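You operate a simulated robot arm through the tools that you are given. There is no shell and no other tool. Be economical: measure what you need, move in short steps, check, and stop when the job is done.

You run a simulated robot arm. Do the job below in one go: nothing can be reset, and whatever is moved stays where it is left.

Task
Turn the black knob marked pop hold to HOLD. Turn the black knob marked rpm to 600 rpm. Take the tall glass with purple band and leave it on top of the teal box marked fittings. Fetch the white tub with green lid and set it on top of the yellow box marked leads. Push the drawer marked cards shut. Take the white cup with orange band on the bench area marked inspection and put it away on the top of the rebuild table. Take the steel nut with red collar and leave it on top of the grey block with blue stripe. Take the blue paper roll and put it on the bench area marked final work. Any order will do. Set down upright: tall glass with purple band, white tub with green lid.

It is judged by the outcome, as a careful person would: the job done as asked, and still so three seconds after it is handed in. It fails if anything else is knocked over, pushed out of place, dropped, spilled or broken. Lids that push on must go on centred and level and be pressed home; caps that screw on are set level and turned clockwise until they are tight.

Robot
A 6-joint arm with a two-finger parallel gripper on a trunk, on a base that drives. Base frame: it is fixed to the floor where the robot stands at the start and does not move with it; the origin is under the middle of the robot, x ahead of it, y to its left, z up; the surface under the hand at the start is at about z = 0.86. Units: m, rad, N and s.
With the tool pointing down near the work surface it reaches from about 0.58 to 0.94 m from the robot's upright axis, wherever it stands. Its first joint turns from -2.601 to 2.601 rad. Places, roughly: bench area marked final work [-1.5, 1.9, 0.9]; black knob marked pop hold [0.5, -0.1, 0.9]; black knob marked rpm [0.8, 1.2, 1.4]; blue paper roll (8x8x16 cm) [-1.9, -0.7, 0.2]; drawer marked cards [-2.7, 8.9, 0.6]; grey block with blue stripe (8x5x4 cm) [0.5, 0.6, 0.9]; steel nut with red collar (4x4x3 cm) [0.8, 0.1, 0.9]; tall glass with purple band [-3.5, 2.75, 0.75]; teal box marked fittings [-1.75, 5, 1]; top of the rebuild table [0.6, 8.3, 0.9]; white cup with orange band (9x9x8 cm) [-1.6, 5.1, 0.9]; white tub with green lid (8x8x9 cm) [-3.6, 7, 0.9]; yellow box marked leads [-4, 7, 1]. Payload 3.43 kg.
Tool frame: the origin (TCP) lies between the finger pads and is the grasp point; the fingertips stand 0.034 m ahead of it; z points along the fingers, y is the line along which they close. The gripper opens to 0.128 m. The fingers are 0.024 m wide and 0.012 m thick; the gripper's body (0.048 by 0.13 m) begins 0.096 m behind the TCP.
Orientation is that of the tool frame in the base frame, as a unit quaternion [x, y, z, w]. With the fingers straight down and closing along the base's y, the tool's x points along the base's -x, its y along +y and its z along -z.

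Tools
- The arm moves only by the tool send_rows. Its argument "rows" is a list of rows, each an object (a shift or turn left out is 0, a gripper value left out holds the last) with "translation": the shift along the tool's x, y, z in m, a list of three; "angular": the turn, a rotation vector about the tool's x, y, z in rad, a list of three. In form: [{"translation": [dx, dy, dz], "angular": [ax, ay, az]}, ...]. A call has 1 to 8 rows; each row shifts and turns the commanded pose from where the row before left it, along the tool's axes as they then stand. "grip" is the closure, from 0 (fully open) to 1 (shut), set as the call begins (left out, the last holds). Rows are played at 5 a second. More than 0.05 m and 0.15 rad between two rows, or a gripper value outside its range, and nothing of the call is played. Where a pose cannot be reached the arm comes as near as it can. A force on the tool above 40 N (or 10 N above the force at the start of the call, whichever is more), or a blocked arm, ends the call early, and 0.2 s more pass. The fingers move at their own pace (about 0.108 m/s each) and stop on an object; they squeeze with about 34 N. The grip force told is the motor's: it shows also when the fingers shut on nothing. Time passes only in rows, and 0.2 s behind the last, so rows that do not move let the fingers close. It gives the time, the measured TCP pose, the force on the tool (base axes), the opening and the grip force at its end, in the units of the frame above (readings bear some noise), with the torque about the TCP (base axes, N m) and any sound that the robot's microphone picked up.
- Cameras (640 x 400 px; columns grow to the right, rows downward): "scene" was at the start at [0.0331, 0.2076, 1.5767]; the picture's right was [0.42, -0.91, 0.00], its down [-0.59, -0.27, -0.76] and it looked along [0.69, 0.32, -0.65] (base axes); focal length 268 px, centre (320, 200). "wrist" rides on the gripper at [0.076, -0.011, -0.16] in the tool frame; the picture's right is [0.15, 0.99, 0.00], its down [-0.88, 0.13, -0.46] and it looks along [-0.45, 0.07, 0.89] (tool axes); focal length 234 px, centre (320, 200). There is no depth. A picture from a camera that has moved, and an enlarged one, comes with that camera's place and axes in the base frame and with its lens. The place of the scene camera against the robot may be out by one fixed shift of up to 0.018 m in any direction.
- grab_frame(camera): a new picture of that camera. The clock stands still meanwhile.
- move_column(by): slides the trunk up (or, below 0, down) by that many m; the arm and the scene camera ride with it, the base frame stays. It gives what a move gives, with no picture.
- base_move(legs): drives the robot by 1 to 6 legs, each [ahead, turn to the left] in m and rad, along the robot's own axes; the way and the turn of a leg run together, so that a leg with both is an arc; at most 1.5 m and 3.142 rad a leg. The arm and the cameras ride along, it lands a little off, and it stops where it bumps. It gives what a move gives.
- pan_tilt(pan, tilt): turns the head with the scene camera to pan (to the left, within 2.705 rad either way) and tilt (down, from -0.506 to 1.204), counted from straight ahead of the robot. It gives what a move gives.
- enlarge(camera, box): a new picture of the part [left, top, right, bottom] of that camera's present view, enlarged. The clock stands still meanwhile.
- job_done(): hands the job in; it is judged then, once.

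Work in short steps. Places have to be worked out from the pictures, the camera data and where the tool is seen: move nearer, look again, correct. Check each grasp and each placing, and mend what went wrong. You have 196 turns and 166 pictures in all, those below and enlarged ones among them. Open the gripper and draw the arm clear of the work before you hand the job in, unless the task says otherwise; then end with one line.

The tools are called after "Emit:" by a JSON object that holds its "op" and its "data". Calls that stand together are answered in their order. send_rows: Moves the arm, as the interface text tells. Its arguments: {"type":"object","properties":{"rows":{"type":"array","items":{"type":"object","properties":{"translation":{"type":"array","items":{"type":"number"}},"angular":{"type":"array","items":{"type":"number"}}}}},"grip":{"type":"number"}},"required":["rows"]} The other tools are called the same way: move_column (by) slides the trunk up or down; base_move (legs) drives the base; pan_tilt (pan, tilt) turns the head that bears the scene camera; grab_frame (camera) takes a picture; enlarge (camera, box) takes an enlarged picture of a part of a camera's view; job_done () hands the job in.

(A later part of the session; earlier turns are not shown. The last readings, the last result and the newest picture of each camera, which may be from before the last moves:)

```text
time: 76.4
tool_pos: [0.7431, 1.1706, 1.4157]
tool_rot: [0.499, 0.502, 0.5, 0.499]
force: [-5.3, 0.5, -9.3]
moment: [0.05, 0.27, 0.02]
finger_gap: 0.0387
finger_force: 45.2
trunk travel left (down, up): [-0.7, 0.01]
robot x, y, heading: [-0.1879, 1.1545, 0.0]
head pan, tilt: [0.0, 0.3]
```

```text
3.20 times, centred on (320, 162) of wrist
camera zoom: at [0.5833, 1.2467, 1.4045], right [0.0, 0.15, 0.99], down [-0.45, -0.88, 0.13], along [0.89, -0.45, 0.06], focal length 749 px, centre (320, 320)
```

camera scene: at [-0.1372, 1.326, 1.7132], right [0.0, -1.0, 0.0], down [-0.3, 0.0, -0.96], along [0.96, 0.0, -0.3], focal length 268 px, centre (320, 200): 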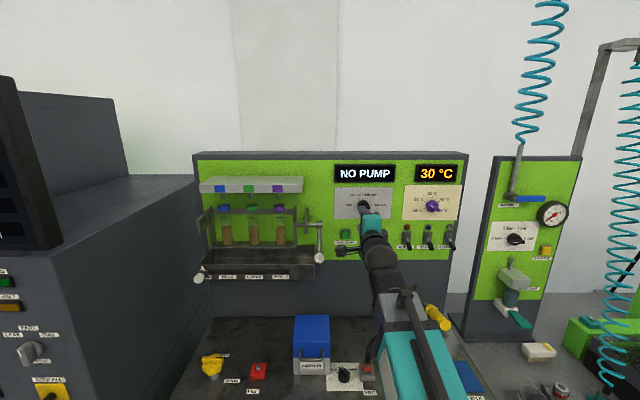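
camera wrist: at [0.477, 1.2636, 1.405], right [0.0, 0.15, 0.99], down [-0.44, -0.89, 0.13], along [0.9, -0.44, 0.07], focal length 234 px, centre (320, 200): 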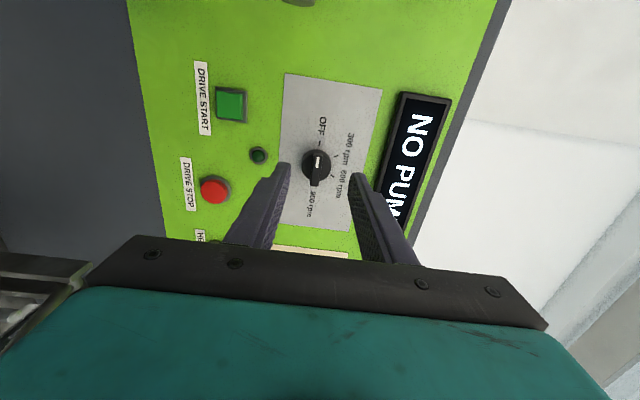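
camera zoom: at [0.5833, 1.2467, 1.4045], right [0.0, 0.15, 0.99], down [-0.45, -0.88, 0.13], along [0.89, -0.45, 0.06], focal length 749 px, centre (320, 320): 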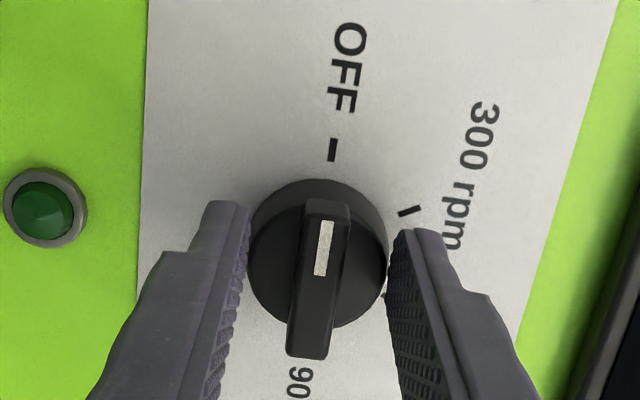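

The fingers closed on the round skirt; I open, retreat 8 mm and grip the bar only.

Emit:
{"op": "send_rows", "data": {"rows": [{}, {"translation": [0, -0.002, -0.008]}], "grip": 0.62}}

Emit:
{"op": "send_rows", "data": {"rows": [{}, {}, {}], "grip": 1.0}}

Emit:
{"op": "enlarge", "data": {"camera": "wrist", "box": [220, 100, 420, 225]}}

```text
time: 77.0
tool_pos: [0.7345, 1.1718, 1.416]
tool_rot: [0.499, 0.5, 0.501, 0.5]
force: [0.0, -0.7, -0.2]
moment: [-0.02, 0.0, -0.01]
finger_gap: 0.0487
finger_force: 0.1
trunk travel left (down, up): [-0.7, 0.01]
robot x, y, heading: [-0.1887, 1.1494, -0.0]
head pan, tilt: [0.0, 0.3]
```

```text
time: 77.8
tool_pos: [0.7362, 1.1723, 1.4144]
tool_rot: [0.499, 0.501, 0.501, 0.499]
force: [1.0, -0.3, 0.2]
moment: [0.0, 0.0, 0.1]
finger_gap: 0.0119
finger_force: 45.1
trunk travel left (down, up): [-0.7, 0.01]
robot x, y, heading: [-0.1877, 1.1508, 0.002]
head pan, tilt: [0.0, 0.3]
```

```text
3.20 times, centred on (320, 162) of wrist
camera zoom: at [0.5754, 1.2475, 1.404], right [0.0, 0.15, 0.99], down [-0.45, -0.88, 0.13], along [0.89, -0.45, 0.07], focal length 749 px, centre (320, 320)
```

zoom: 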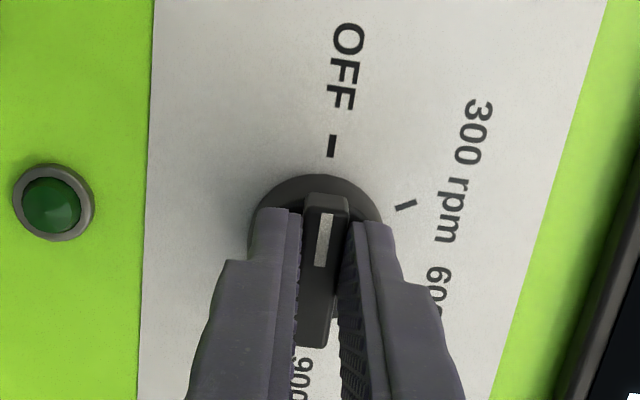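

Firmly on the bar. Turn clockwise about the tool axis, first half.

Emit:
{"op": "send_rows", "data": {"rows": [{"translation": [-0.002, 0, 0], "angular": [0, 0, 0.1]}, {"angular": [0, 0, 0.15]}, {"angular": [0, 0, 0.15]}, {"angular": [0, 0, 0.15]}, {"angular": [0, 0, 0.15]}, {"angular": [0, 0, 0.15]}, {"angular": [0, 0, 0.15]}]}}

Emit:
{"op": "grab_frame", "data": {"camera": "wrist"}}

```text
time: 79.2
tool_pos: [0.7355, 1.1688, 1.4195]
tool_rot: [0.657, 0.248, 0.666, 0.251]
force: [0.3, 2.0, 5.9]
moment: [-0.03, 0.69, -0.35]
finger_gap: 0.0122
finger_force: 45.2
trunk travel left (down, up): [-0.7, 0.01]
robot x, y, heading: [-0.1845, 1.151, -0.002]
head pan, tilt: [0.0, 0.3]
stopped in row 7: the force on the tool passed its limit at 40 N (the readings are from after the stop); the commanded pose is now the measured one
```

```text
130 pictures are left
camera wrist: at [0.5746, 1.2278, 1.467], right [-0.01, -0.65, 0.76], down [-0.45, -0.68, -0.58], along [0.89, -0.35, -0.28], focal length 234 px, centre (320, 200)
```

wrist: 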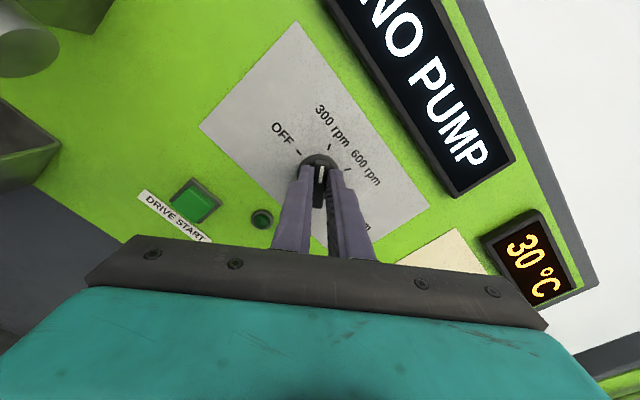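

Turned ~49° before side load tripped. Release to relax, regrip, and continue in smaller steps.

Emit:
{"op": "send_rows", "data": {"rows": [{}, {}], "grip": 0.8}}

Emit:
{"op": "enlarge", "data": {"camera": "wrist", "box": [240, 120, 400, 220]}}

```text
time: 79.8
tool_pos: [0.7366, 1.168, 1.4194]
tool_rot: [0.658, 0.248, 0.666, 0.251]
force: [-0.2, 0.5, -1.0]
moment: [0.03, -0.02, 0.0]
finger_gap: 0.0256
finger_force: 0.2
trunk travel left (down, up): [-0.7, 0.01]
robot x, y, heading: [-0.1876, 1.1512, -0.004]
head pan, tilt: [0.0, 0.3]
```

```text
4.00 times, centred on (320, 170) of wrist
camera zoom: at [0.5754, 1.2274, 1.4665], right [-0.01, -0.65, 0.76], down [-0.45, -0.68, -0.58], along [0.89, -0.35, -0.28], focal length 937 px, centre (320, 320)
```

zoom: 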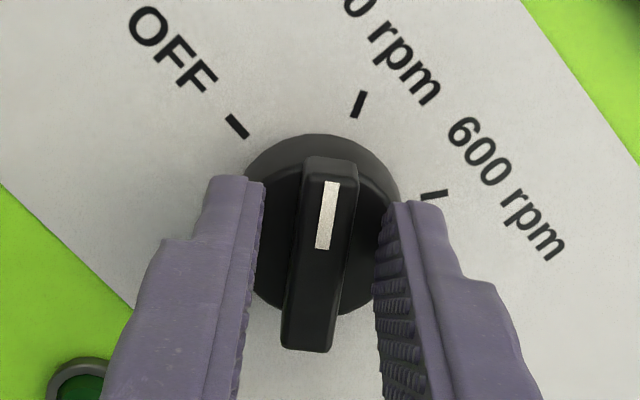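

Shift 2.5 mm toward the knob axis, regrip and turn on.

Emit:
{"op": "send_rows", "data": {"rows": [{"translation": [-0.0025, 0.001, 0]}]}}

Emit:
{"op": "send_rows", "data": {"rows": [{}, {}], "grip": 1.0}}

Emit:
{"op": "send_rows", "data": {"rows": [{"angular": [0, 0, 0.1]}, {"angular": [0, 0, 0.1]}, {"angular": [0, 0, 0.1]}, {"angular": [0, 0, 0.1]}, {"angular": [0, 0, 0.1]}, {"angular": [0, 0, 0.1]}]}}

```text
time: 80.2
tool_pos: [0.7361, 1.1666, 1.4173]
tool_rot: [0.657, 0.249, 0.666, 0.25]
force: [0.7, -0.8, -0.1]
moment: [0.0, -0.01, -0.02]
finger_gap: 0.0256
finger_force: 0.1
trunk travel left (down, up): [-0.7, 0.01]
robot x, y, heading: [-0.188, 1.1515, -0.002]
head pan, tilt: [0.0, 0.3]
```

```text
time: 80.8
tool_pos: [0.7358, 1.167, 1.417]
tool_rot: [0.658, 0.247, 0.666, 0.251]
force: [-0.9, 1.3, -2.1]
moment: [-0.03, -0.08, 0.57]
finger_gap: 0.012
finger_force: 44.6
trunk travel left (down, up): [-0.7, 0.01]
robot x, y, heading: [-0.184, 1.1527, -0.003]
head pan, tilt: [0.0, 0.3]
```

```text
time: 82.2
tool_pos: [0.7363, 1.1633, 1.4168]
tool_rot: [0.701, 0.047, 0.711, 0.038]
force: [4.2, 11.3, 4.3]
moment: [0.01, 0.42, -0.21]
finger_gap: 0.0119
finger_force: 44.5
out of reach, approached as far as the arm can: row 6
trunk travel left (down, up): [-0.7, 0.01]
robot x, y, heading: [-0.1846, 1.1507, -0.0]
head pan, tilt: [0.0, 0.3]
```

The arm met a roll limit at ~82°. Release, retreat, and look.

Emit:
{"op": "send_rows", "data": {"rows": [{}, {}], "grip": 0.75}}

Emit:
{"op": "send_rows", "data": {"rows": [{"translation": [0, 0, -0.04]}, {"translation": [0, 0, -0.04]}]}}

Emit:
{"op": "grab_frame", "data": {"camera": "wrist"}}

Emit:
{"op": "send_rows", "data": {"rows": [{"angular": [0, 0, 0.15]}, {"angular": [0, 0, 0.15]}, {"angular": [0, 0, 0.15]}]}}

```text
time: 82.8
tool_pos: [0.7359, 1.1605, 1.4171]
tool_rot: [0.701, 0.048, 0.71, 0.041]
force: [0.3, 0.4, -0.2]
moment: [-0.01, -0.01, 0.03]
finger_gap: 0.0321
finger_force: 0.1
trunk travel left (down, up): [-0.7, 0.01]
robot x, y, heading: [-0.1857, 1.1529, 0.006]
head pan, tilt: [0.0, 0.3]
```

```text
time: 83.4
tool_pos: [0.6521, 1.16, 1.4154]
tool_rot: [0.701, 0.047, 0.71, 0.04]
force: [-0.3, 0.1, -0.3]
moment: [0.0, 0.04, -0.02]
finger_gap: 0.032
finger_force: 0.1
trunk travel left (down, up): [-0.7, 0.01]
robot x, y, heading: [-0.1841, 1.1514, 0.004]
head pan, tilt: [0.0, 0.3]
```

```text
128 pictures are left
camera wrist: at [0.4918, 1.1793, 1.4878], right [0.01, -0.96, 0.27], down [-0.44, -0.24, -0.86], along [0.9, -0.11, -0.43], focal length 234 px, centre (320, 200)
```

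wrist: 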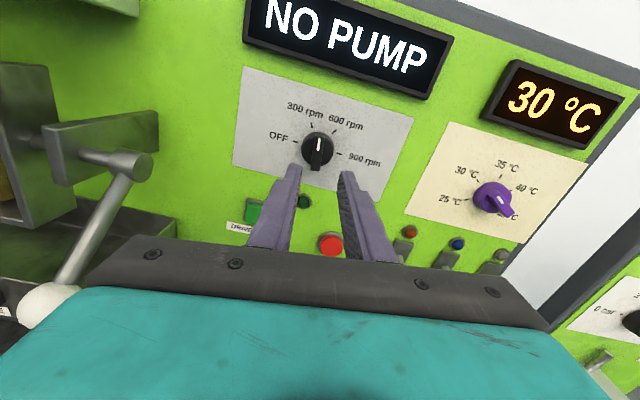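

```text
time: 84.2
tool_pos: [0.6595, 1.1013, 1.3969]
tool_rot: [0.69, -0.102, 0.705, -0.126]
force: [-0.2, -0.1, -0.2]
moment: [-0.02, -0.02, -0.01]
finger_gap: 0.0322
finger_force: 0.0
out of reach, approached as far as the arm can: row 1, 2, 3
trunk travel left (down, up): [-0.7, 0.01]
robot x, y, heading: [-0.1861, 1.1509, 0.0]
head pan, tilt: [0.0, 0.3]
```

Positive roll limit confirmed. The bar is symmetric, so I roll back ~200° to grip it from the other sense.

Emit:
{"op": "send_rows", "data": {"rows": [{"angular": [0, 0, -0.15]}, {"angular": [0, 0, -0.15]}, {"angular": [0, 0, -0.15]}, {"angular": [0, 0, -0.15]}, {"angular": [0, 0, -0.15]}, {"angular": [0, 0, -0.15]}, {"angular": [0, 0, -0.15]}, {"angular": [0, 0, -0.15]}]}}

Emit:
{"op": "send_rows", "data": {"rows": [{"angular": [0, 0, -0.15]}, {"angular": [0, 0, -0.15]}, {"angular": [0, 0, -0.15]}, {"angular": [0, 0, -0.15]}, {"angular": [0, 0, -0.15]}, {"angular": [0, 0, -0.15]}, {"angular": [0, 0, -0.15]}, {"angular": [0, 0, -0.15]}]}}

Emit:
{"op": "send_rows", "data": {"rows": [{"angular": [0, 0, -0.15]}, {"angular": [0, 0, -0.15]}, {"angular": [0, 0, -0.15]}, {"angular": [0, 0, -0.15]}, {"angular": [0, 0, -0.15]}]}}

Emit:
{"op": "grab_frame", "data": {"camera": "wrist"}}

```text
time: 86.0
tool_pos: [0.6574, 1.0985, 1.3966]
tool_rot: [0.637, 0.297, 0.645, 0.3]
force: [0.6, -0.1, 0.4]
moment: [0.03, -0.04, 0.02]
finger_gap: 0.0321
finger_force: 0.0
trunk travel left (down, up): [-0.7, 0.01]
robot x, y, heading: [-0.1867, 1.1543, -0.001]
head pan, tilt: [0.0, 0.3]
```

```text
time: 87.8
tool_pos: [0.6593, 1.1009, 1.3972]
tool_rot: [0.358, 0.605, 0.363, 0.612]
force: [0.5, 0.6, -0.2]
moment: [0.04, 0.01, -0.02]
finger_gap: 0.032
finger_force: 0.1
trunk travel left (down, up): [-0.7, 0.01]
robot x, y, heading: [-0.1852, 1.1539, 0.0]
head pan, tilt: [0.0, 0.3]
```

```text
time: 89.0
tool_pos: [0.6588, 1.1012, 1.3982]
tool_rot: [0.111, 0.694, 0.113, 0.702]
force: [-0.8, -0.1, -0.2]
moment: [-0.01, 0.02, -0.02]
finger_gap: 0.0321
finger_force: 0.1
trunk travel left (down, up): [-0.7, 0.01]
robot x, y, heading: [-0.1832, 1.1558, -0.0]
head pan, tilt: [0.0, 0.3]
```

```text
127 pictures are left
camera wrist: at [0.4993, 1.1146, 1.3199], right [0.0, 0.99, 0.17], down [-0.47, -0.15, 0.87], along [0.88, -0.08, 0.46], focal length 234 px, centre (320, 200)
```

wrist: 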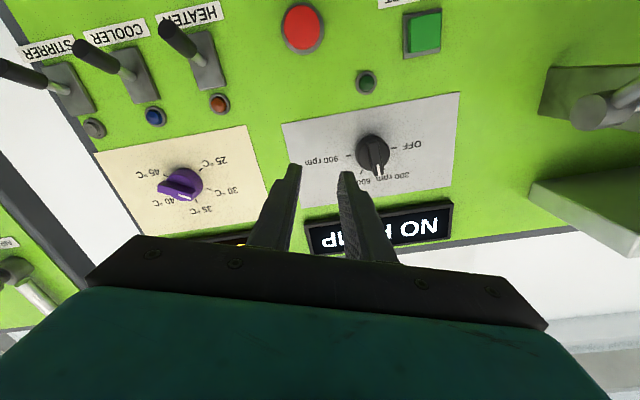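

Roll now -72° and still reachable. Roll on to about -96° and centre on the knob.

Emit:
{"op": "send_rows", "data": {"rows": [{"angular": [0, 0, -0.14]}, {"angular": [0, 0, -0.14]}, {"angular": [0, 0, -0.14]}]}}

Emit:
{"op": "enlarge", "data": {"camera": "wrist", "box": [300, 80, 460, 180]}}

```text
time: 89.8
tool_pos: [0.6586, 1.1019, 1.3969]
tool_rot: [-0.036, 0.702, -0.034, 0.711]
force: [-0.5, 0.8, -0.2]
moment: [-0.01, 0.01, 0.04]
finger_gap: 0.032
finger_force: 0.1
trunk travel left (down, up): [-0.7, 0.01]
robot x, y, heading: [-0.1886, 1.1516, 0.003]
head pan, tilt: [0.0, 0.3]
```

```text
4.00 times, centred on (380, 130) of wrist
camera zoom: at [0.4999, 1.0831, 1.3207], right [0.0, 0.97, -0.24], down [-0.47, 0.22, 0.86], along [0.88, 0.11, 0.45], focal length 937 px, centre (80, 480)
```

zoom: 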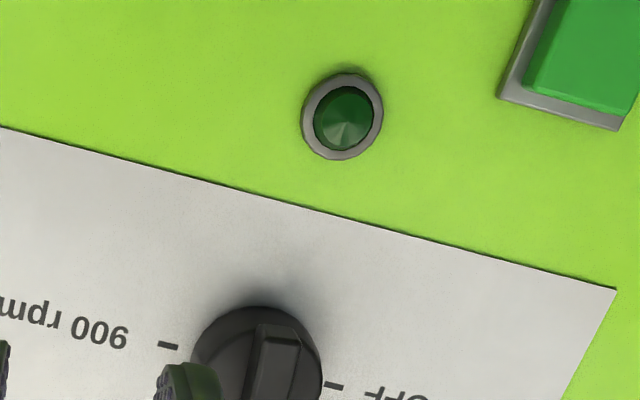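

Centre on the knob axis at (1.168, 1.417).

Emit:
{"op": "send_rows", "data": {"rows": [{"translation": [-0.013, 0.032, 0]}, {"translation": [-0.013, 0.032, 0]}, {"translation": [0, 0, 0.03]}]}}

Emit:
{"op": "enlarge", "data": {"camera": "wrist", "box": [220, 100, 420, 225]}}

```text
time: 90.6
tool_pos: [0.6923, 1.1653, 1.4159]
tool_rot: [-0.035, 0.702, -0.033, 0.71]
force: [0.2, 0.2, -0.8]
moment: [-0.02, -0.03, -0.02]
finger_gap: 0.0317
finger_force: 0.0
trunk travel left (down, up): [-0.7, 0.01]
robot x, y, heading: [-0.1844, 1.151, -0.004]
head pan, tilt: [0.0, 0.3]
```

```text
3.20 times, centred on (320, 162) of wrist
camera zoom: at [0.5324, 1.1481, 1.3401], right [0.0, 0.97, -0.24], down [-0.47, 0.21, 0.86], along [0.88, 0.11, 0.45], focal length 749 px, centre (320, 320)
```

zoom: 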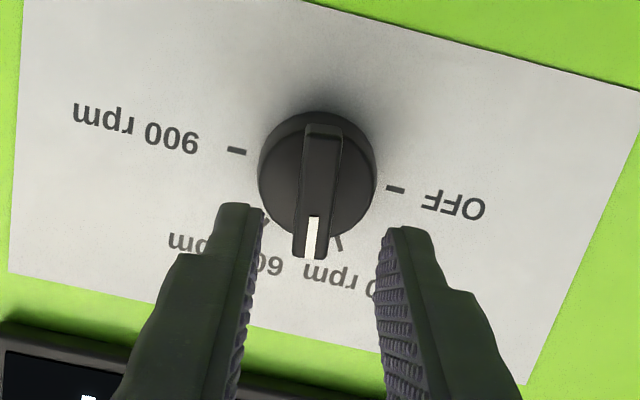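

Aligned with the bar. Advance to x=0.735, close, and turn.

Emit:
{"op": "send_rows", "data": {"rows": [{"translation": [0, 0, 0.02]}, {"translation": [0, 0, 0.02]}, {"translation": [0, 0, 0.003]}]}}

Emit:
{"op": "send_rows", "data": {"rows": [{}, {}], "grip": 1.0}}

Emit:
{"op": "enlarge", "data": {"camera": "wrist", "box": [220, 100, 420, 225]}}

```text
time: 91.4
tool_pos: [0.7313, 1.1681, 1.4176]
tool_rot: [-0.034, 0.702, -0.035, 0.71]
force: [0.3, 1.3, -0.3]
moment: [0.03, -0.05, 0.01]
finger_gap: 0.0321
finger_force: 0.0
trunk travel left (down, up): [-0.7, 0.01]
robot x, y, heading: [-0.1819, 1.152, 0.001]
head pan, tilt: [0.0, 0.3]
```

```text
time: 92.0
tool_pos: [0.7328, 1.1653, 1.418]
tool_rot: [-0.035, 0.702, -0.034, 0.71]
force: [0.1, -7.1, -0.2]
moment: [-0.03, 0.01, -0.25]
finger_gap: 0.0118
finger_force: 45.1
trunk travel left (down, up): [-0.7, 0.01]
robot x, y, heading: [-0.1849, 1.1504, 0.002]
head pan, tilt: [0.0, 0.3]
```

```text
3.20 times, centred on (320, 162) of wrist
camera zoom: at [0.573, 1.1469, 1.3412], right [0.0, 0.97, -0.24], down [-0.47, 0.21, 0.86], along [0.88, 0.11, 0.45], focal length 749 px, centre (320, 320)
```

zoom: 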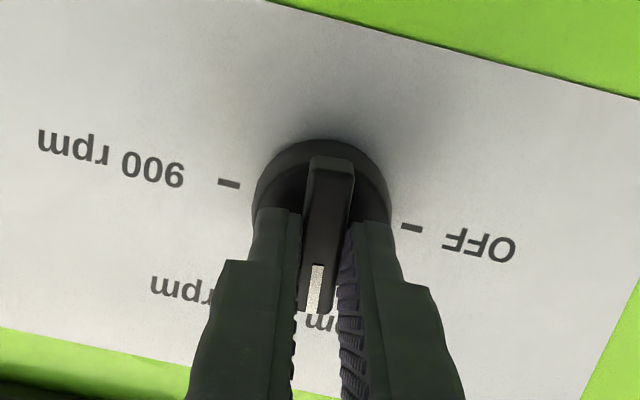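

Gripped; rotate +0.62 rad to the 600 mark.

Emit:
{"op": "send_rows", "data": {"rows": [{"translation": [0, -0.002, 0], "angular": [0, 0, 0.1]}, {"angular": [0, 0, 0.1]}, {"angular": [0, 0, 0.1]}, {"angular": [0, 0, 0.1]}, {"angular": [0, 0, 0.1]}, {"angular": [0, 0, 0.12]}]}}

Emit:
{"op": "send_rows", "data": {"rows": [{}, {}], "grip": 0.75}}

Emit:
{"op": "send_rows", "data": {"rows": [{"translation": [0, 0, -0.03]}, {"translation": [0, 0, -0.04]}, {"translation": [0, 0, -0.04]}]}}

Emit:
{"op": "enlarge", "data": {"camera": "wrist", "box": [220, 60, 420, 185]}}

Emit:
{"op": "enlarge", "data": {"camera": "scene", "box": [310, 160, 410, 222]}}

```text
time: 93.4
tool_pos: [0.7319, 1.1641, 1.4168]
tool_rot: [0.182, 0.678, 0.185, 0.687]
force: [7.3, -9.5, 2.8]
moment: [-0.06, -1.21, -1.01]
finger_gap: 0.012
finger_force: 44.7
trunk travel left (down, up): [-0.7, 0.01]
robot x, y, heading: [-0.1873, 1.1517, 0.004]
head pan, tilt: [0.0, 0.3]
```

```text
time: 94.0
tool_pos: [0.7301, 1.1658, 1.4174]
tool_rot: [0.181, 0.679, 0.184, 0.687]
force: [0.5, 0.5, 0.3]
moment: [0.04, 0.01, -0.03]
finger_gap: 0.0319
finger_force: 0.0
trunk travel left (down, up): [-0.7, 0.01]
robot x, y, heading: [-0.1878, 1.1513, -0.004]
head pan, tilt: [0.0, 0.3]
```

```text
time: 94.8
tool_pos: [0.6216, 1.1634, 1.4158]
tool_rot: [0.18, 0.679, 0.184, 0.688]
force: [0.1, -0.1, 0.2]
moment: [-0.02, 0.02, -0.02]
finger_gap: 0.032
finger_force: 0.1
trunk travel left (down, up): [-0.7, 0.01]
robot x, y, heading: [-0.186, 1.1537, 0.002]
head pan, tilt: [0.0, 0.3]
```

```text
3.20 times, centred on (320, 122) of wrist
camera zoom: at [0.4632, 1.1916, 1.3425], right [-0.01, 0.93, 0.37], down [-0.47, -0.33, 0.82], along [0.88, -0.17, 0.44], focal length 749 px, centre (320, 448)
```

zoom: 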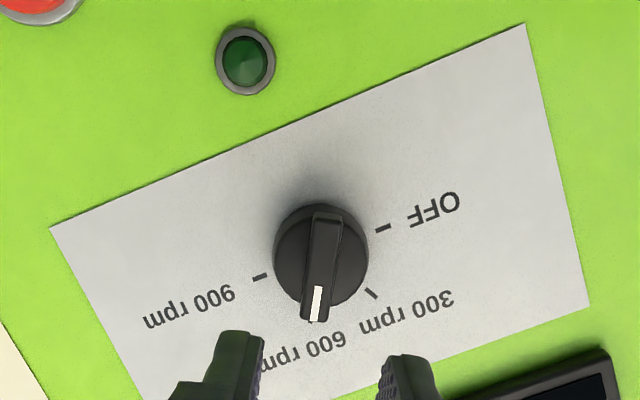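

```text
6.40 times, centred on (360, 191) of scene
camera zoom: at [-0.1379, 1.326, 1.7133], right [0.0, -1.0, 0.0], down [-0.3, 0.0, -0.96], along [0.96, 0.0, -0.3], focal length 1716 px, centre (64, 258)
```

zoom: 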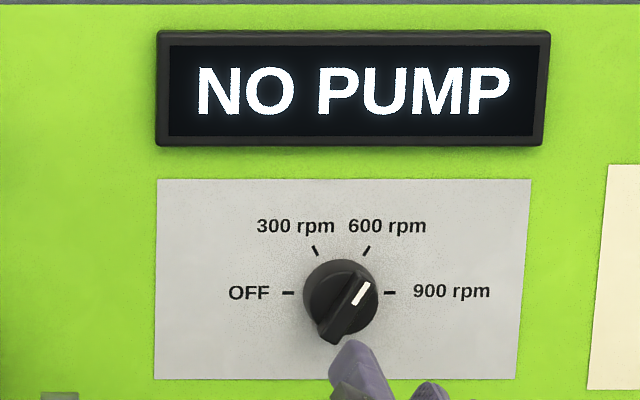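

The rpm knob points at 600. Now drive to the pop tester (y≈-0.05), staying back from the bench.

Emit:
{"op": "base_move", "data": {"legs": [[-0.5, 0], [0, -1.5], [1.2, 0], [0, 1.5]]}}

Emit:
{"op": "move_column", "data": {"by": -0.4}}

Emit:
{"op": "pan_tilt", "data": {"pan": 0.1, "tilt": 0.3}}

Emit:
{"op": "grab_frame", "data": {"camera": "scene"}}

Emit:
{"op": "grab_frame", "data": {"camera": "wrist"}}

```text
time: 102.1
tool_pos: [-0.4297, 0.3836, 1.4144]
tool_rot: [0.546, 0.443, -0.256, 0.663]
force: [-0.3, -0.2, -1.0]
moment: [0.03, 0.03, 0.02]
finger_gap: 0.0321
finger_force: 0.1
trunk travel left (down, up): [-0.7, 0.01]
robot x, y, heading: [-0.7147, 1.1429, -1.247]
head pan, tilt: [0.0, 0.3]
stopped in leg 2: the robot was blocked; the commanded pose is now the measured one
```

```text
time: 105.9
tool_pos: [-0.4297, 0.3842, 1.0159]
tool_rot: [0.547, 0.442, -0.256, 0.664]
force: [-0.5, -0.1, 0.1]
moment: [0.01, -0.01, -0.01]
finger_gap: 0.0319
finger_force: 0.0
trunk travel left (down, up): [-0.3, 0.41]
robot x, y, heading: [-0.713, 1.1421, -1.249]
head pan, tilt: [0.0, 0.3]
```

```text
time: 106.6
tool_pos: [-0.432, 0.3835, 1.0144]
tool_rot: [0.547, 0.442, -0.256, 0.663]
force: [0.7, 0.6, -0.3]
moment: [0.0, 0.0, -0.01]
finger_gap: 0.032
finger_force: 0.0
trunk travel left (down, up): [-0.3, 0.41]
robot x, y, heading: [-0.7099, 1.1404, -1.251]
head pan, tilt: [0.099, 0.3]
```

```text
121 pictures are left
camera scene: at [-0.5268, 1.16, 1.3133], right [-0.91, -0.41, 0.0], down [-0.12, 0.27, -0.96], along [0.39, -0.87, -0.3], focal length 268 px, centre (320, 200)
```

scene: 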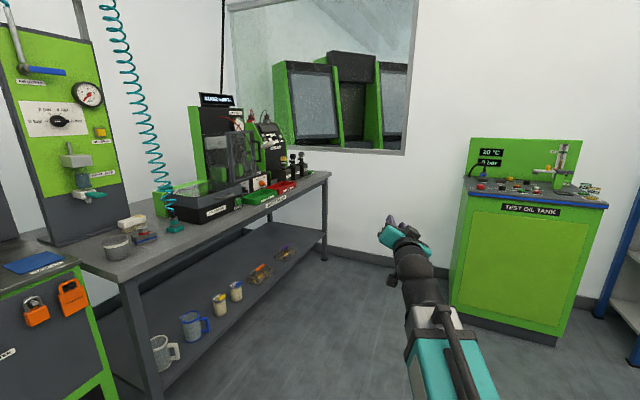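

```text
120 pictures are left
camera wrist: at [-0.4527, 0.5442, 0.9419], right [0.88, 0.29, 0.37], down [-0.45, 0.34, 0.82], along [0.11, -0.89, 0.43], focal length 234 px, centre (320, 200)
```

wrist: 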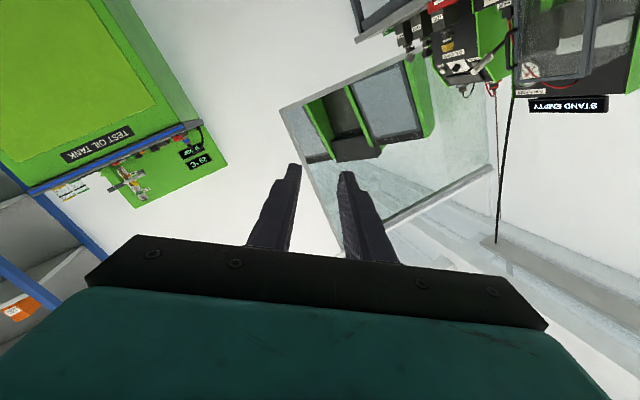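

Something blocked the turn; look behind the robot.

Emit:
{"op": "pan_tilt", "data": {"pan": -2.4, "tilt": 0.7}}

Emit:
{"op": "grab_frame", "data": {"camera": "scene"}}

Emit:
{"op": "pan_tilt", "data": {"pan": 2.5, "tilt": 0.7}}

Emit:
{"op": "grab_frame", "data": {"camera": "scene"}}

```text
time: 108.8
tool_pos: [-0.4309, 0.3846, 1.0142]
tool_rot: [0.547, 0.443, -0.256, 0.663]
force: [0.4, 0.3, 0.2]
moment: [0.01, -0.05, 0.01]
finger_gap: 0.032
finger_force: 0.1
trunk travel left (down, up): [-0.3, 0.41]
robot x, y, heading: [-0.7151, 1.1415, -1.244]
head pan, tilt: [-2.4, 0.7]
```

```text
119 pictures are left
camera scene: at [-0.6397, 1.286, 1.2772], right [0.48, 0.88, 0.0], down [0.56, -0.31, -0.76], along [-0.67, 0.37, -0.64], focal length 268 px, centre (320, 200)
```

scene: 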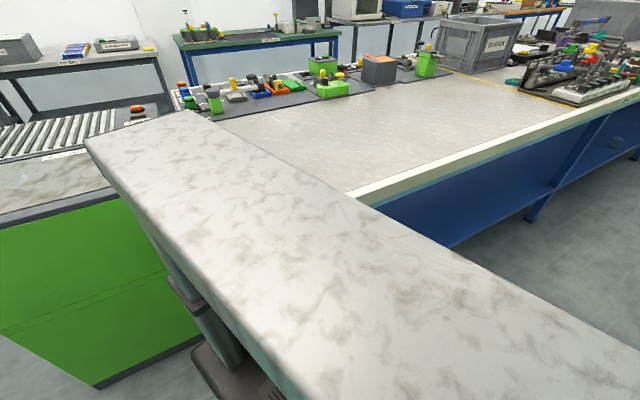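

```text
time: 112.7
tool_pos: [-0.4303, 0.3844, 1.0141]
tool_rot: [0.546, 0.443, -0.255, 0.664]
force: [-0.2, 0.3, 0.1]
moment: [-0.04, -0.01, -0.03]
finger_gap: 0.0321
finger_force: 0.0
trunk travel left (down, up): [-0.3, 0.41]
robot x, y, heading: [-0.7144, 1.141, -1.245]
head pan, tilt: [2.499, 0.7]
```

```text
118 pictures are left
camera scene: at [-0.5388, 1.3258, 1.2771], right [0.95, -0.31, 0.0], down [-0.2, -0.61, -0.76], along [0.24, 0.73, -0.64], focal length 268 px, centre (320, 200)
```

scene: 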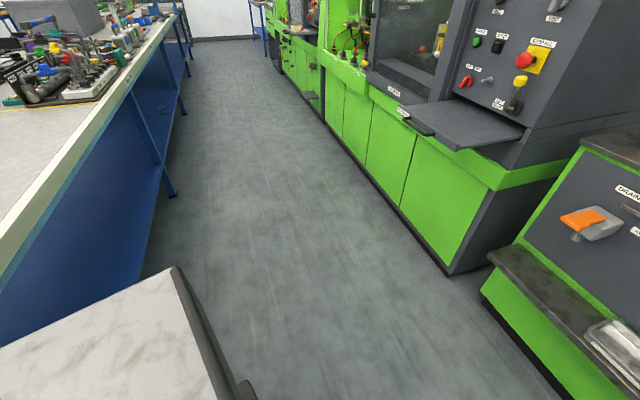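

A white-topped lift table stands just behind. Drive forward away from it and look back to see where it stands.

Emit:
{"op": "base_move", "data": {"legs": [[0.5, 0]]}}

Emit:
{"op": "grab_frame", "data": {"camera": "scene"}}

Emit:
{"op": "pan_tilt", "data": {"pan": -2.4, "tilt": 0.7}}

Emit:
{"op": "grab_frame", "data": {"camera": "scene"}}

```text
time: 116.0
tool_pos: [-0.2921, -0.0907, 1.0145]
tool_rot: [0.55, 0.438, -0.261, 0.661]
force: [0.7, 0.3, 0.2]
moment: [-0.02, -0.01, 0.0]
finger_gap: 0.0321
finger_force: 0.0
trunk travel left (down, up): [-0.3, 0.41]
robot x, y, heading: [-0.5592, 0.6718, -1.271]
head pan, tilt: [2.499, 0.7]
```

```text
117 pictures are left
camera scene: at [-0.382, 0.8536, 1.2771], right [0.94, -0.33, 0.0], down [-0.21, -0.61, -0.76], along [0.25, 0.72, -0.64], focal length 268 px, centre (320, 200)
```

scene: 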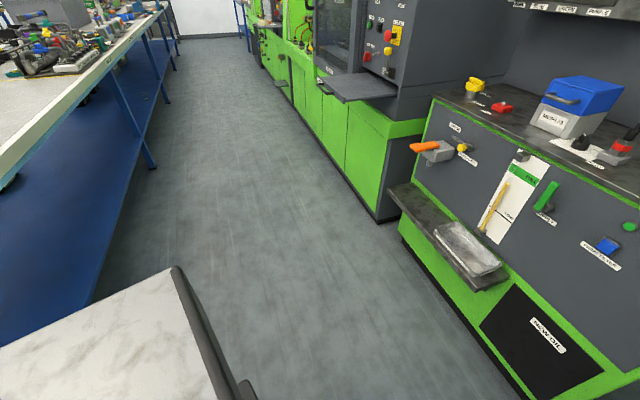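

```text
time: 119.8
tool_pos: [-0.2922, -0.0928, 1.0161]
tool_rot: [0.551, 0.437, -0.262, 0.661]
force: [0.1, 0.0, 0.9]
moment: [-0.04, -0.02, 0.0]
finger_gap: 0.0322
finger_force: 0.1
trunk travel left (down, up): [-0.3, 0.41]
robot x, y, heading: [-0.5588, 0.6763, -1.262]
head pan, tilt: [-2.4, 0.7]
```

```text
116 pictures are left
camera scene: at [-0.4835, 0.8155, 1.2771], right [0.5, 0.87, 0.0], down [0.56, -0.32, -0.76], along [-0.66, 0.38, -0.64], focal length 268 px, centre (320, 200)
```

scene: 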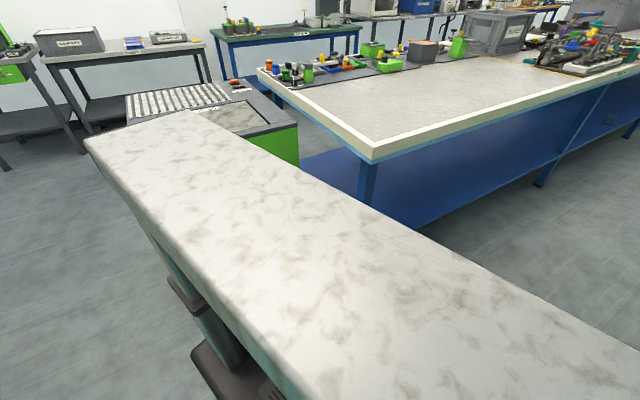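

That slab is the robot itself; it had brushed the blue table, whose corner is near (-0.95, 1.24). Go on to the tester, keeping x≈-0.6.

Emit:
{"op": "base_move", "data": {"legs": [[0, -0.36], [0.72, 0], [0, 1.62]]}}

Emit:
{"op": "pan_tilt", "data": {"pan": 0.0, "tilt": 0.3}}

Emit:
{"op": "grab_frame", "data": {"camera": "scene"}}

Emit:
{"op": "grab_frame", "data": {"camera": "wrist"}}

```text
time: 129.1
tool_pos: [0.1042, -0.4728, 1.0142]
tool_rot: [0.371, 0.597, -0.024, 0.711]
force: [1.1, 0.6, 0.6]
moment: [-0.03, -0.03, -0.04]
finger_gap: 0.0318
finger_force: 0.1
trunk travel left (down, up): [-0.3, 0.41]
robot x, y, heading: [-0.5728, -0.0274, -0.623]
head pan, tilt: [-2.4, 0.7]
stopped in leg 3: the robot was blocked; the commanded pose is now the measured one
```

```text
time: 131.3
tool_pos: [0.1045, -0.4715, 1.0147]
tool_rot: [0.371, 0.597, -0.025, 0.711]
force: [0.1, 0.3, 0.4]
moment: [0.01, 0.0, -0.03]
finger_gap: 0.0321
finger_force: 0.0
trunk travel left (down, up): [-0.3, 0.41]
robot x, y, heading: [-0.5729, -0.0304, -0.625]
head pan, tilt: [0.0, 0.3]
```

```text
115 pictures are left
camera scene: at [-0.4326, 0.0858, 1.3133], right [-0.58, -0.81, 0.0], down [-0.24, 0.17, -0.96], along [0.77, -0.56, -0.3], focal length 268 px, centre (320, 200)
```

scene: 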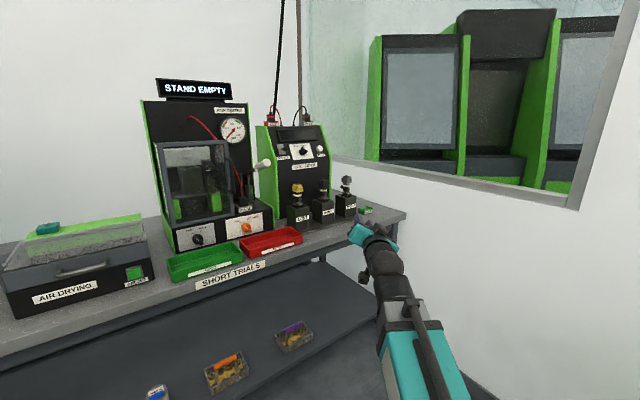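

```text
114 pictures are left
camera wrist: at [-0.0129, -0.36, 0.942], right [0.51, 0.78, 0.37], down [-0.57, -0.01, 0.82], along [0.64, -0.63, 0.43], focal length 234 px, centre (320, 200)
```

wrist: 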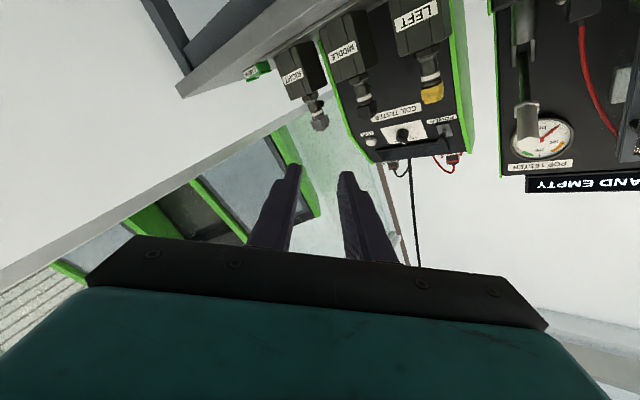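

Blocked again; look behind/left to see why.

Emit:
{"op": "pan_tilt", "data": {"pan": 2.6, "tilt": 0.6}}

Emit:
{"op": "grab_frame", "data": {"camera": "scene"}}

Emit:
{"op": "pan_tilt", "data": {"pan": 1.3, "tilt": 1.1}}

Emit:
{"op": "grab_frame", "data": {"camera": "scene"}}

Emit:
{"op": "pan_tilt", "data": {"pan": -1.6, "tilt": 0.9}}

Emit:
{"op": "grab_frame", "data": {"camera": "scene"}}

```text
time: 133.6
tool_pos: [0.1038, -0.4727, 1.0148]
tool_rot: [0.371, 0.597, -0.025, 0.711]
force: [0.5, 0.1, 0.3]
moment: [0.02, 0.0, -0.01]
finger_gap: 0.032
finger_force: 0.1
trunk travel left (down, up): [-0.3, 0.41]
robot x, y, heading: [-0.574, -0.0314, -0.625]
head pan, tilt: [2.601, 0.6]
```

```text
113 pictures are left
camera scene: at [-0.5431, 0.2216, 1.2858], right [0.92, 0.39, 0.0], down [0.22, -0.52, -0.83], along [-0.33, 0.76, -0.56], focal length 268 px, centre (320, 200)
```

scene: 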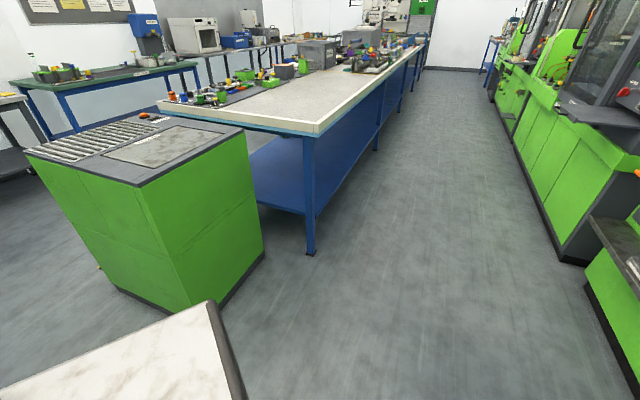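

```text
time: 135.1
tool_pos: [0.1039, -0.4721, 1.0147]
tool_rot: [0.371, 0.597, -0.023, 0.711]
force: [0.7, 0.8, 0.6]
moment: [-0.02, 0.02, 0.04]
finger_gap: 0.032
finger_force: 0.1
trunk travel left (down, up): [-0.3, 0.41]
robot x, y, heading: [-0.5749, -0.0304, -0.623]
head pan, tilt: [1.3, 1.1]
```

```text
112 pictures are left
camera scene: at [-0.4591, 0.1799, 1.2472], right [0.63, -0.78, 0.0], down [-0.69, -0.56, -0.45], along [0.35, 0.28, -0.89], focal length 268 px, centre (320, 200)
```

scene: 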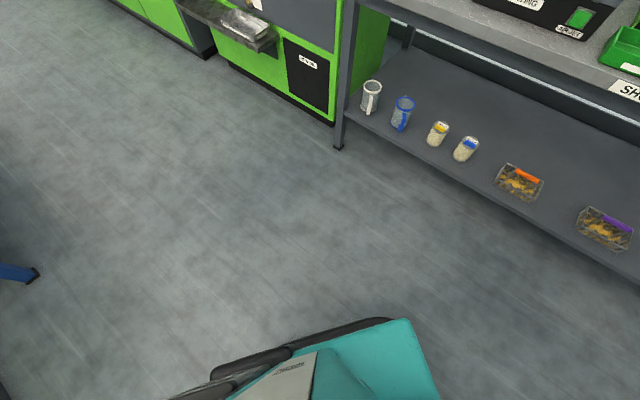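

```text
time: 137.6
tool_pos: [0.1046, -0.4719, 1.014]
tool_rot: [0.372, 0.597, -0.025, 0.711]
force: [-0.4, -0.3, 0.2]
moment: [-0.01, 0.0, 0.01]
finger_gap: 0.0322
finger_force: 0.0
trunk travel left (down, up): [-0.3, 0.41]
robot x, y, heading: [-0.5725, -0.0258, -0.626]
head pan, tilt: [-1.6, 0.901]
```

```text
111 pictures are left
camera scene: at [-0.5542, 0.0804, 1.261], right [-0.79, 0.61, 0.0], down [0.48, 0.62, -0.62], along [-0.38, -0.49, -0.78], focal length 268 px, centre (320, 200)
```

scene: 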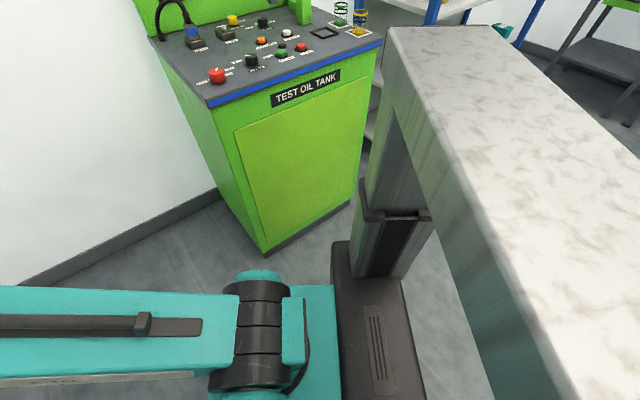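

Nothing obviously in contact; perhaps the rear brushed something. Move forward a little and finish the turn.

Emit:
{"op": "base_move", "data": {"legs": [[0.12, 0], [0, 0.3], [0, 0.32]]}}

Emit:
{"op": "pan_tilt", "data": {"pan": 0.0, "tilt": 0.4}}

Emit:
{"op": "grab_frame", "data": {"camera": "scene"}}

```text
time: 141.5
tool_pos: [0.3314, -0.0655, 1.015]
tool_rot: [0.171, 0.682, 0.195, 0.684]
force: [0.2, -0.3, -1.2]
moment: [-0.03, 0.0, 0.03]
finger_gap: 0.0321
finger_force: 0.1
trunk travel left (down, up): [-0.3, 0.41]
robot x, y, heading: [-0.4785, -0.0826, -0.015]
head pan, tilt: [-1.6, 0.901]
```

```text
time: 143.2
tool_pos: [0.3315, -0.0657, 1.0145]
tool_rot: [0.172, 0.682, 0.194, 0.684]
force: [0.8, 0.7, 0.2]
moment: [-0.01, -0.03, -0.01]
finger_gap: 0.0323
finger_force: 0.0
trunk travel left (down, up): [-0.3, 0.41]
robot x, y, heading: [-0.4802, -0.081, -0.018]
head pan, tilt: [0.0, 0.4]
```

```text
110 pictures are left
camera scene: at [-0.4248, 0.093, 1.304], right [-0.01, -1.0, 0.0], down [-0.39, 0.01, -0.92], along [0.92, -0.01, -0.39], focal length 268 px, centre (320, 200)
```

scene: 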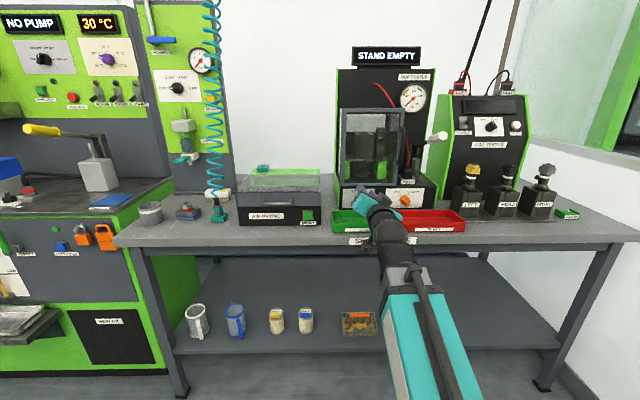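

Facing the tester. Look with the wrist camera at the pop/hold knob.

Emit:
{"op": "grab_frame", "data": {"camera": "wrist"}}

Emit:
{"op": "enlarge", "data": {"camera": "scene", "box": [325, 160, 453, 240]}}

```text
109 pictures are left
camera wrist: at [0.1722, -0.042, 0.9421], right [-0.03, 0.93, 0.37], down [-0.46, -0.34, 0.82], along [0.89, -0.14, 0.43], focal length 234 px, centre (320, 200)
```

wrist: 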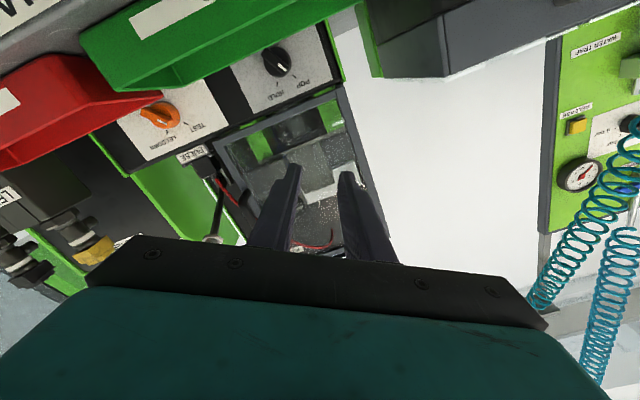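

```text
5.00 times, centred on (389, 200) of scene
camera zoom: at [-0.4248, 0.093, 1.304], right [-0.01, -1.0, 0.0], down [-0.39, 0.01, -0.92], along [0.92, -0.01, -0.39], focal length 1341 px, centre (-25, 200)
```

zoom: 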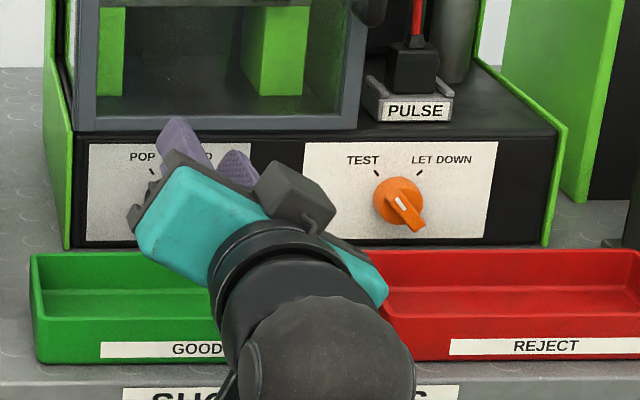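

Zoom on the knob in the wrist view to read its pointer.

Emit:
{"op": "enlarge", "data": {"camera": "wrist", "box": [220, 20, 348, 100]}}

Emit:
{"op": "move_column", "data": {"by": 0.1}}

Emit:
{"op": "send_rows", "data": {"rows": [{"angular": [0, 0, -0.15]}, {"angular": [0, 0, -0.15]}, {"angular": [0, 0, -0.15]}, {"angular": [0, 0, -0.04]}, {"angular": [0, 0.15, 0]}, {"angular": [0, 0.15, 0]}, {"angular": [0, 0.15, 0]}, {"angular": [0, 0.15, 0]}]}}

Emit:
{"op": "send_rows", "data": {"rows": [{"angular": [0, 0.15, 0]}, {"angular": [0, 0.12, 0]}]}}

Emit:
{"op": "grab_frame", "data": {"camera": "wrist"}}

```text
5.00 times, centred on (284, 60) of wrist
camera zoom: at [0.1722, -0.042, 0.9421], right [-0.03, 0.93, 0.37], down [-0.46, -0.34, 0.82], along [0.89, -0.14, 0.43], focal length 1171 px, centre (500, 900)
```

zoom: 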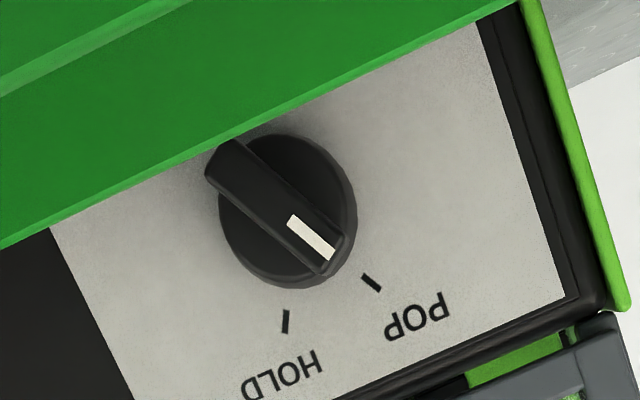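

```text
time: 144.5
tool_pos: [0.3315, -0.0657, 1.1148]
tool_rot: [0.173, 0.682, 0.194, 0.684]
force: [-0.5, 0.0, 0.0]
moment: [0.01, 0.02, -0.01]
finger_gap: 0.0321
finger_force: 0.1
trunk travel left (down, up): [-0.4, 0.31]
robot x, y, heading: [-0.4759, -0.0814, -0.012]
head pan, tilt: [0.0, 0.4]
```

```text
time: 146.3
tool_pos: [0.3319, -0.0662, 1.114]
tool_rot: [-0.006, 0.882, 0.022, 0.471]
force: [0.2, 1.2, -0.3]
moment: [0.0, -0.01, 0.0]
finger_gap: 0.032
finger_force: 0.0
trunk travel left (down, up): [-0.4, 0.31]
robot x, y, heading: [-0.4769, -0.0802, -0.018]
head pan, tilt: [0.0, 0.4]
```

```text
time: 146.9
tool_pos: [0.3325, -0.0649, 1.114]
tool_rot: [-0.008, 0.937, 0.021, 0.347]
force: [0.5, -0.1, -1.1]
moment: [-0.02, -0.04, 0.03]
finger_gap: 0.0319
finger_force: 0.0
trunk travel left (down, up): [-0.4, 0.31]
robot x, y, heading: [-0.4737, -0.0798, -0.012]
head pan, tilt: [0.0, 0.4]
```

```text
106 pictures are left
camera wrist: at [0.1708, -0.0837, 1.1865], right [-0.14, 0.99, -0.06], down [0.37, 0.11, 0.92], along [0.92, 0.11, -0.38], focal length 234 px, centre (320, 200)
```

wrist: 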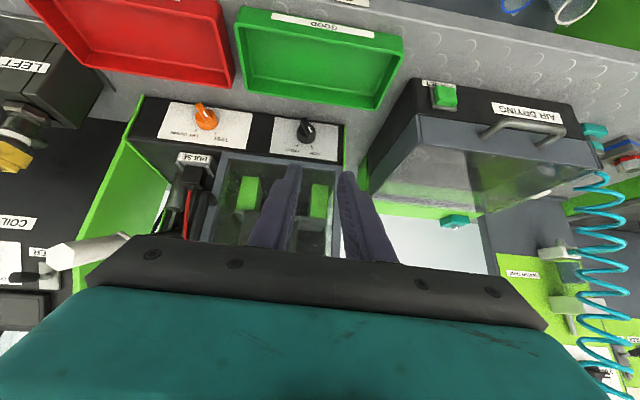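

Hand is now pitched ~49° down over the trays. Knob ≈ (0.521, -0.076, 0.906), pointing to POP. Approach partly, then lean 30° about the knob axis to match the bar.

Emit:
{"op": "send_rows", "data": {"rows": [{"translation": [0.002, 0.01, 0.045]}, {"translation": [0.002, 0.011, 0.045]}, {"translation": [0, 0, 0.045]}, {"angular": [0.099, 0, -0.085]}, {"angular": [0.099, 0, -0.085]}, {"angular": [0.099, 0, -0.085]}, {"angular": [0.099, 0, -0.085]}]}}

Emit:
{"op": "grab_frame", "data": {"camera": "wrist"}}

Emit:
{"op": "grab_frame", "data": {"camera": "scene"}}

```text
time: 148.5
tool_pos: [0.4168, -0.039, 1.0106]
tool_rot: [-0.098, 0.908, -0.223, 0.342]
force: [-0.1, 0.1, -0.9]
moment: [-0.01, 0.01, 0.03]
finger_gap: 0.0323
finger_force: 0.0
trunk travel left (down, up): [-0.4, 0.31]
robot x, y, heading: [-0.4784, -0.0798, -0.014]
head pan, tilt: [0.0, 0.4]
```

```text
105 pictures are left
camera wrist: at [0.2538, -0.0199, 1.0785], right [-0.14, 0.82, -0.55], down [0.35, 0.56, 0.75], along [0.93, -0.09, -0.36], focal length 234 px, centre (320, 200)
```

wrist: 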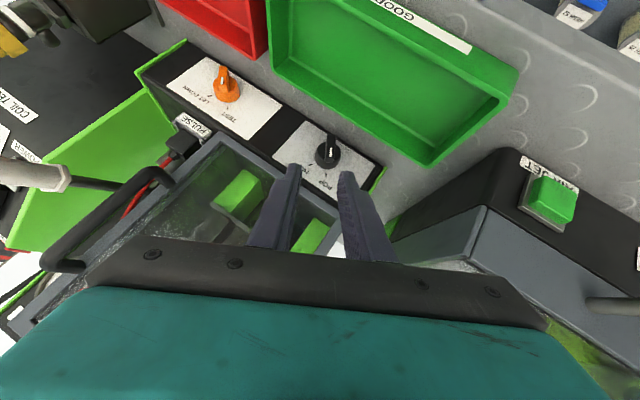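

```text
104 pictures are left
camera scene: at [-0.4247, 0.0931, 1.404], right [-0.01, -1.0, 0.0], down [-0.39, 0.01, -0.92], along [0.92, -0.01, -0.39], focal length 268 px, centre (320, 200)
```

scene: 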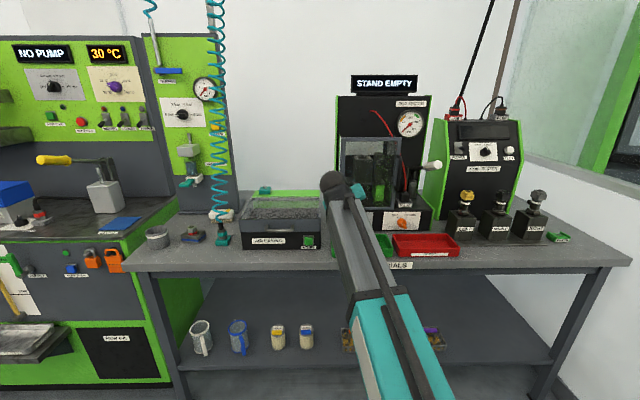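

Move along the tool axis most of the way, offset y 15 mm, then check.

Emit:
{"op": "send_rows", "data": {"rows": [{"translation": [0, 0.015, 0.03]}, {"translation": [0, 0, 0.045]}]}}

Emit:
{"op": "enlarge", "data": {"camera": "wrist", "box": [220, 100, 420, 225]}}

```text
time: 149.1
tool_pos: [0.468, -0.0498, 0.9536]
tool_rot: [-0.098, 0.908, -0.222, 0.342]
force: [-0.6, 0.4, -0.8]
moment: [-0.02, -0.02, -0.01]
finger_gap: 0.032
finger_force: 0.0
trunk travel left (down, up): [-0.4, 0.31]
robot x, y, heading: [-0.4797, -0.0817, -0.018]
head pan, tilt: [0.0, 0.4]
```

```text
3.20 times, centred on (320, 162) of wrist
camera zoom: at [0.3058, -0.0316, 1.0221], right [-0.14, 0.82, -0.55], down [0.35, 0.56, 0.75], along [0.93, -0.09, -0.37], focal length 749 px, centre (320, 320)
```

zoom: 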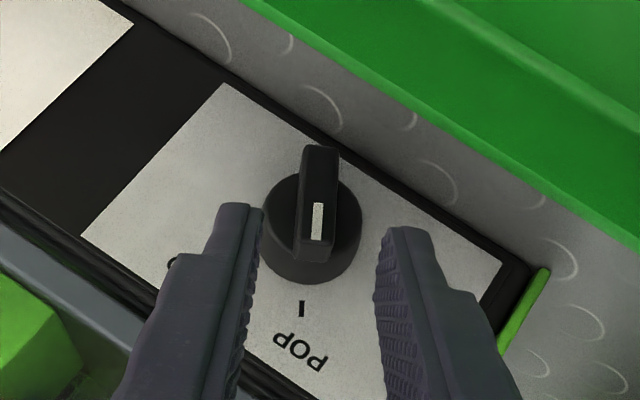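

Fingers parallel and centred on the bar. Advance 39 mm and close.

Emit:
{"op": "send_rows", "data": {"rows": [{"translation": [0, 0, 0.02]}, {"translation": [0, 0, 0.012]}, {"translation": [0, 0, 0.007]}]}}

Emit:
{"op": "send_rows", "data": {"rows": [{}, {}], "grip": 1.0}}

Emit:
{"op": "enlarge", "data": {"camera": "wrist", "box": [220, 100, 420, 225]}}

```text
time: 149.9
tool_pos: [0.4922, -0.0639, 0.927]
tool_rot: [-0.098, 0.908, -0.222, 0.342]
force: [0.0, 0.4, -0.1]
moment: [-0.01, 0.01, 0.02]
finger_gap: 0.0323
finger_force: 0.0
trunk travel left (down, up): [-0.4, 0.31]
robot x, y, heading: [-0.4745, -0.0792, -0.006]
head pan, tilt: [0.0, 0.4]
```

```text
time: 150.5
tool_pos: [0.4914, -0.0648, 0.929]
tool_rot: [-0.097, 0.908, -0.221, 0.342]
force: [-4.2, -4.7, 3.8]
moment: [-0.12, 0.14, -1.02]
finger_gap: 0.012
finger_force: 45.2
trunk travel left (down, up): [-0.4, 0.31]
robot x, y, heading: [-0.4755, -0.0828, -0.013]
head pan, tilt: [0.0, 0.4]
```

```text
3.20 times, centred on (320, 162) of wrist
camera zoom: at [0.3284, -0.0458, 0.9963], right [-0.13, 0.83, -0.55], down [0.35, 0.56, 0.75], along [0.93, -0.09, -0.37], focal length 749 px, centre (320, 320)
```

zoom: 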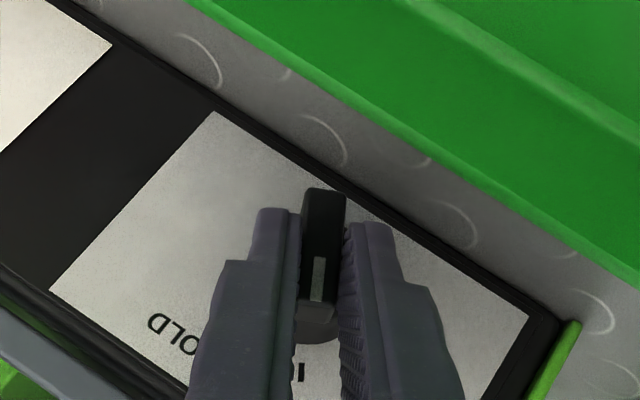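

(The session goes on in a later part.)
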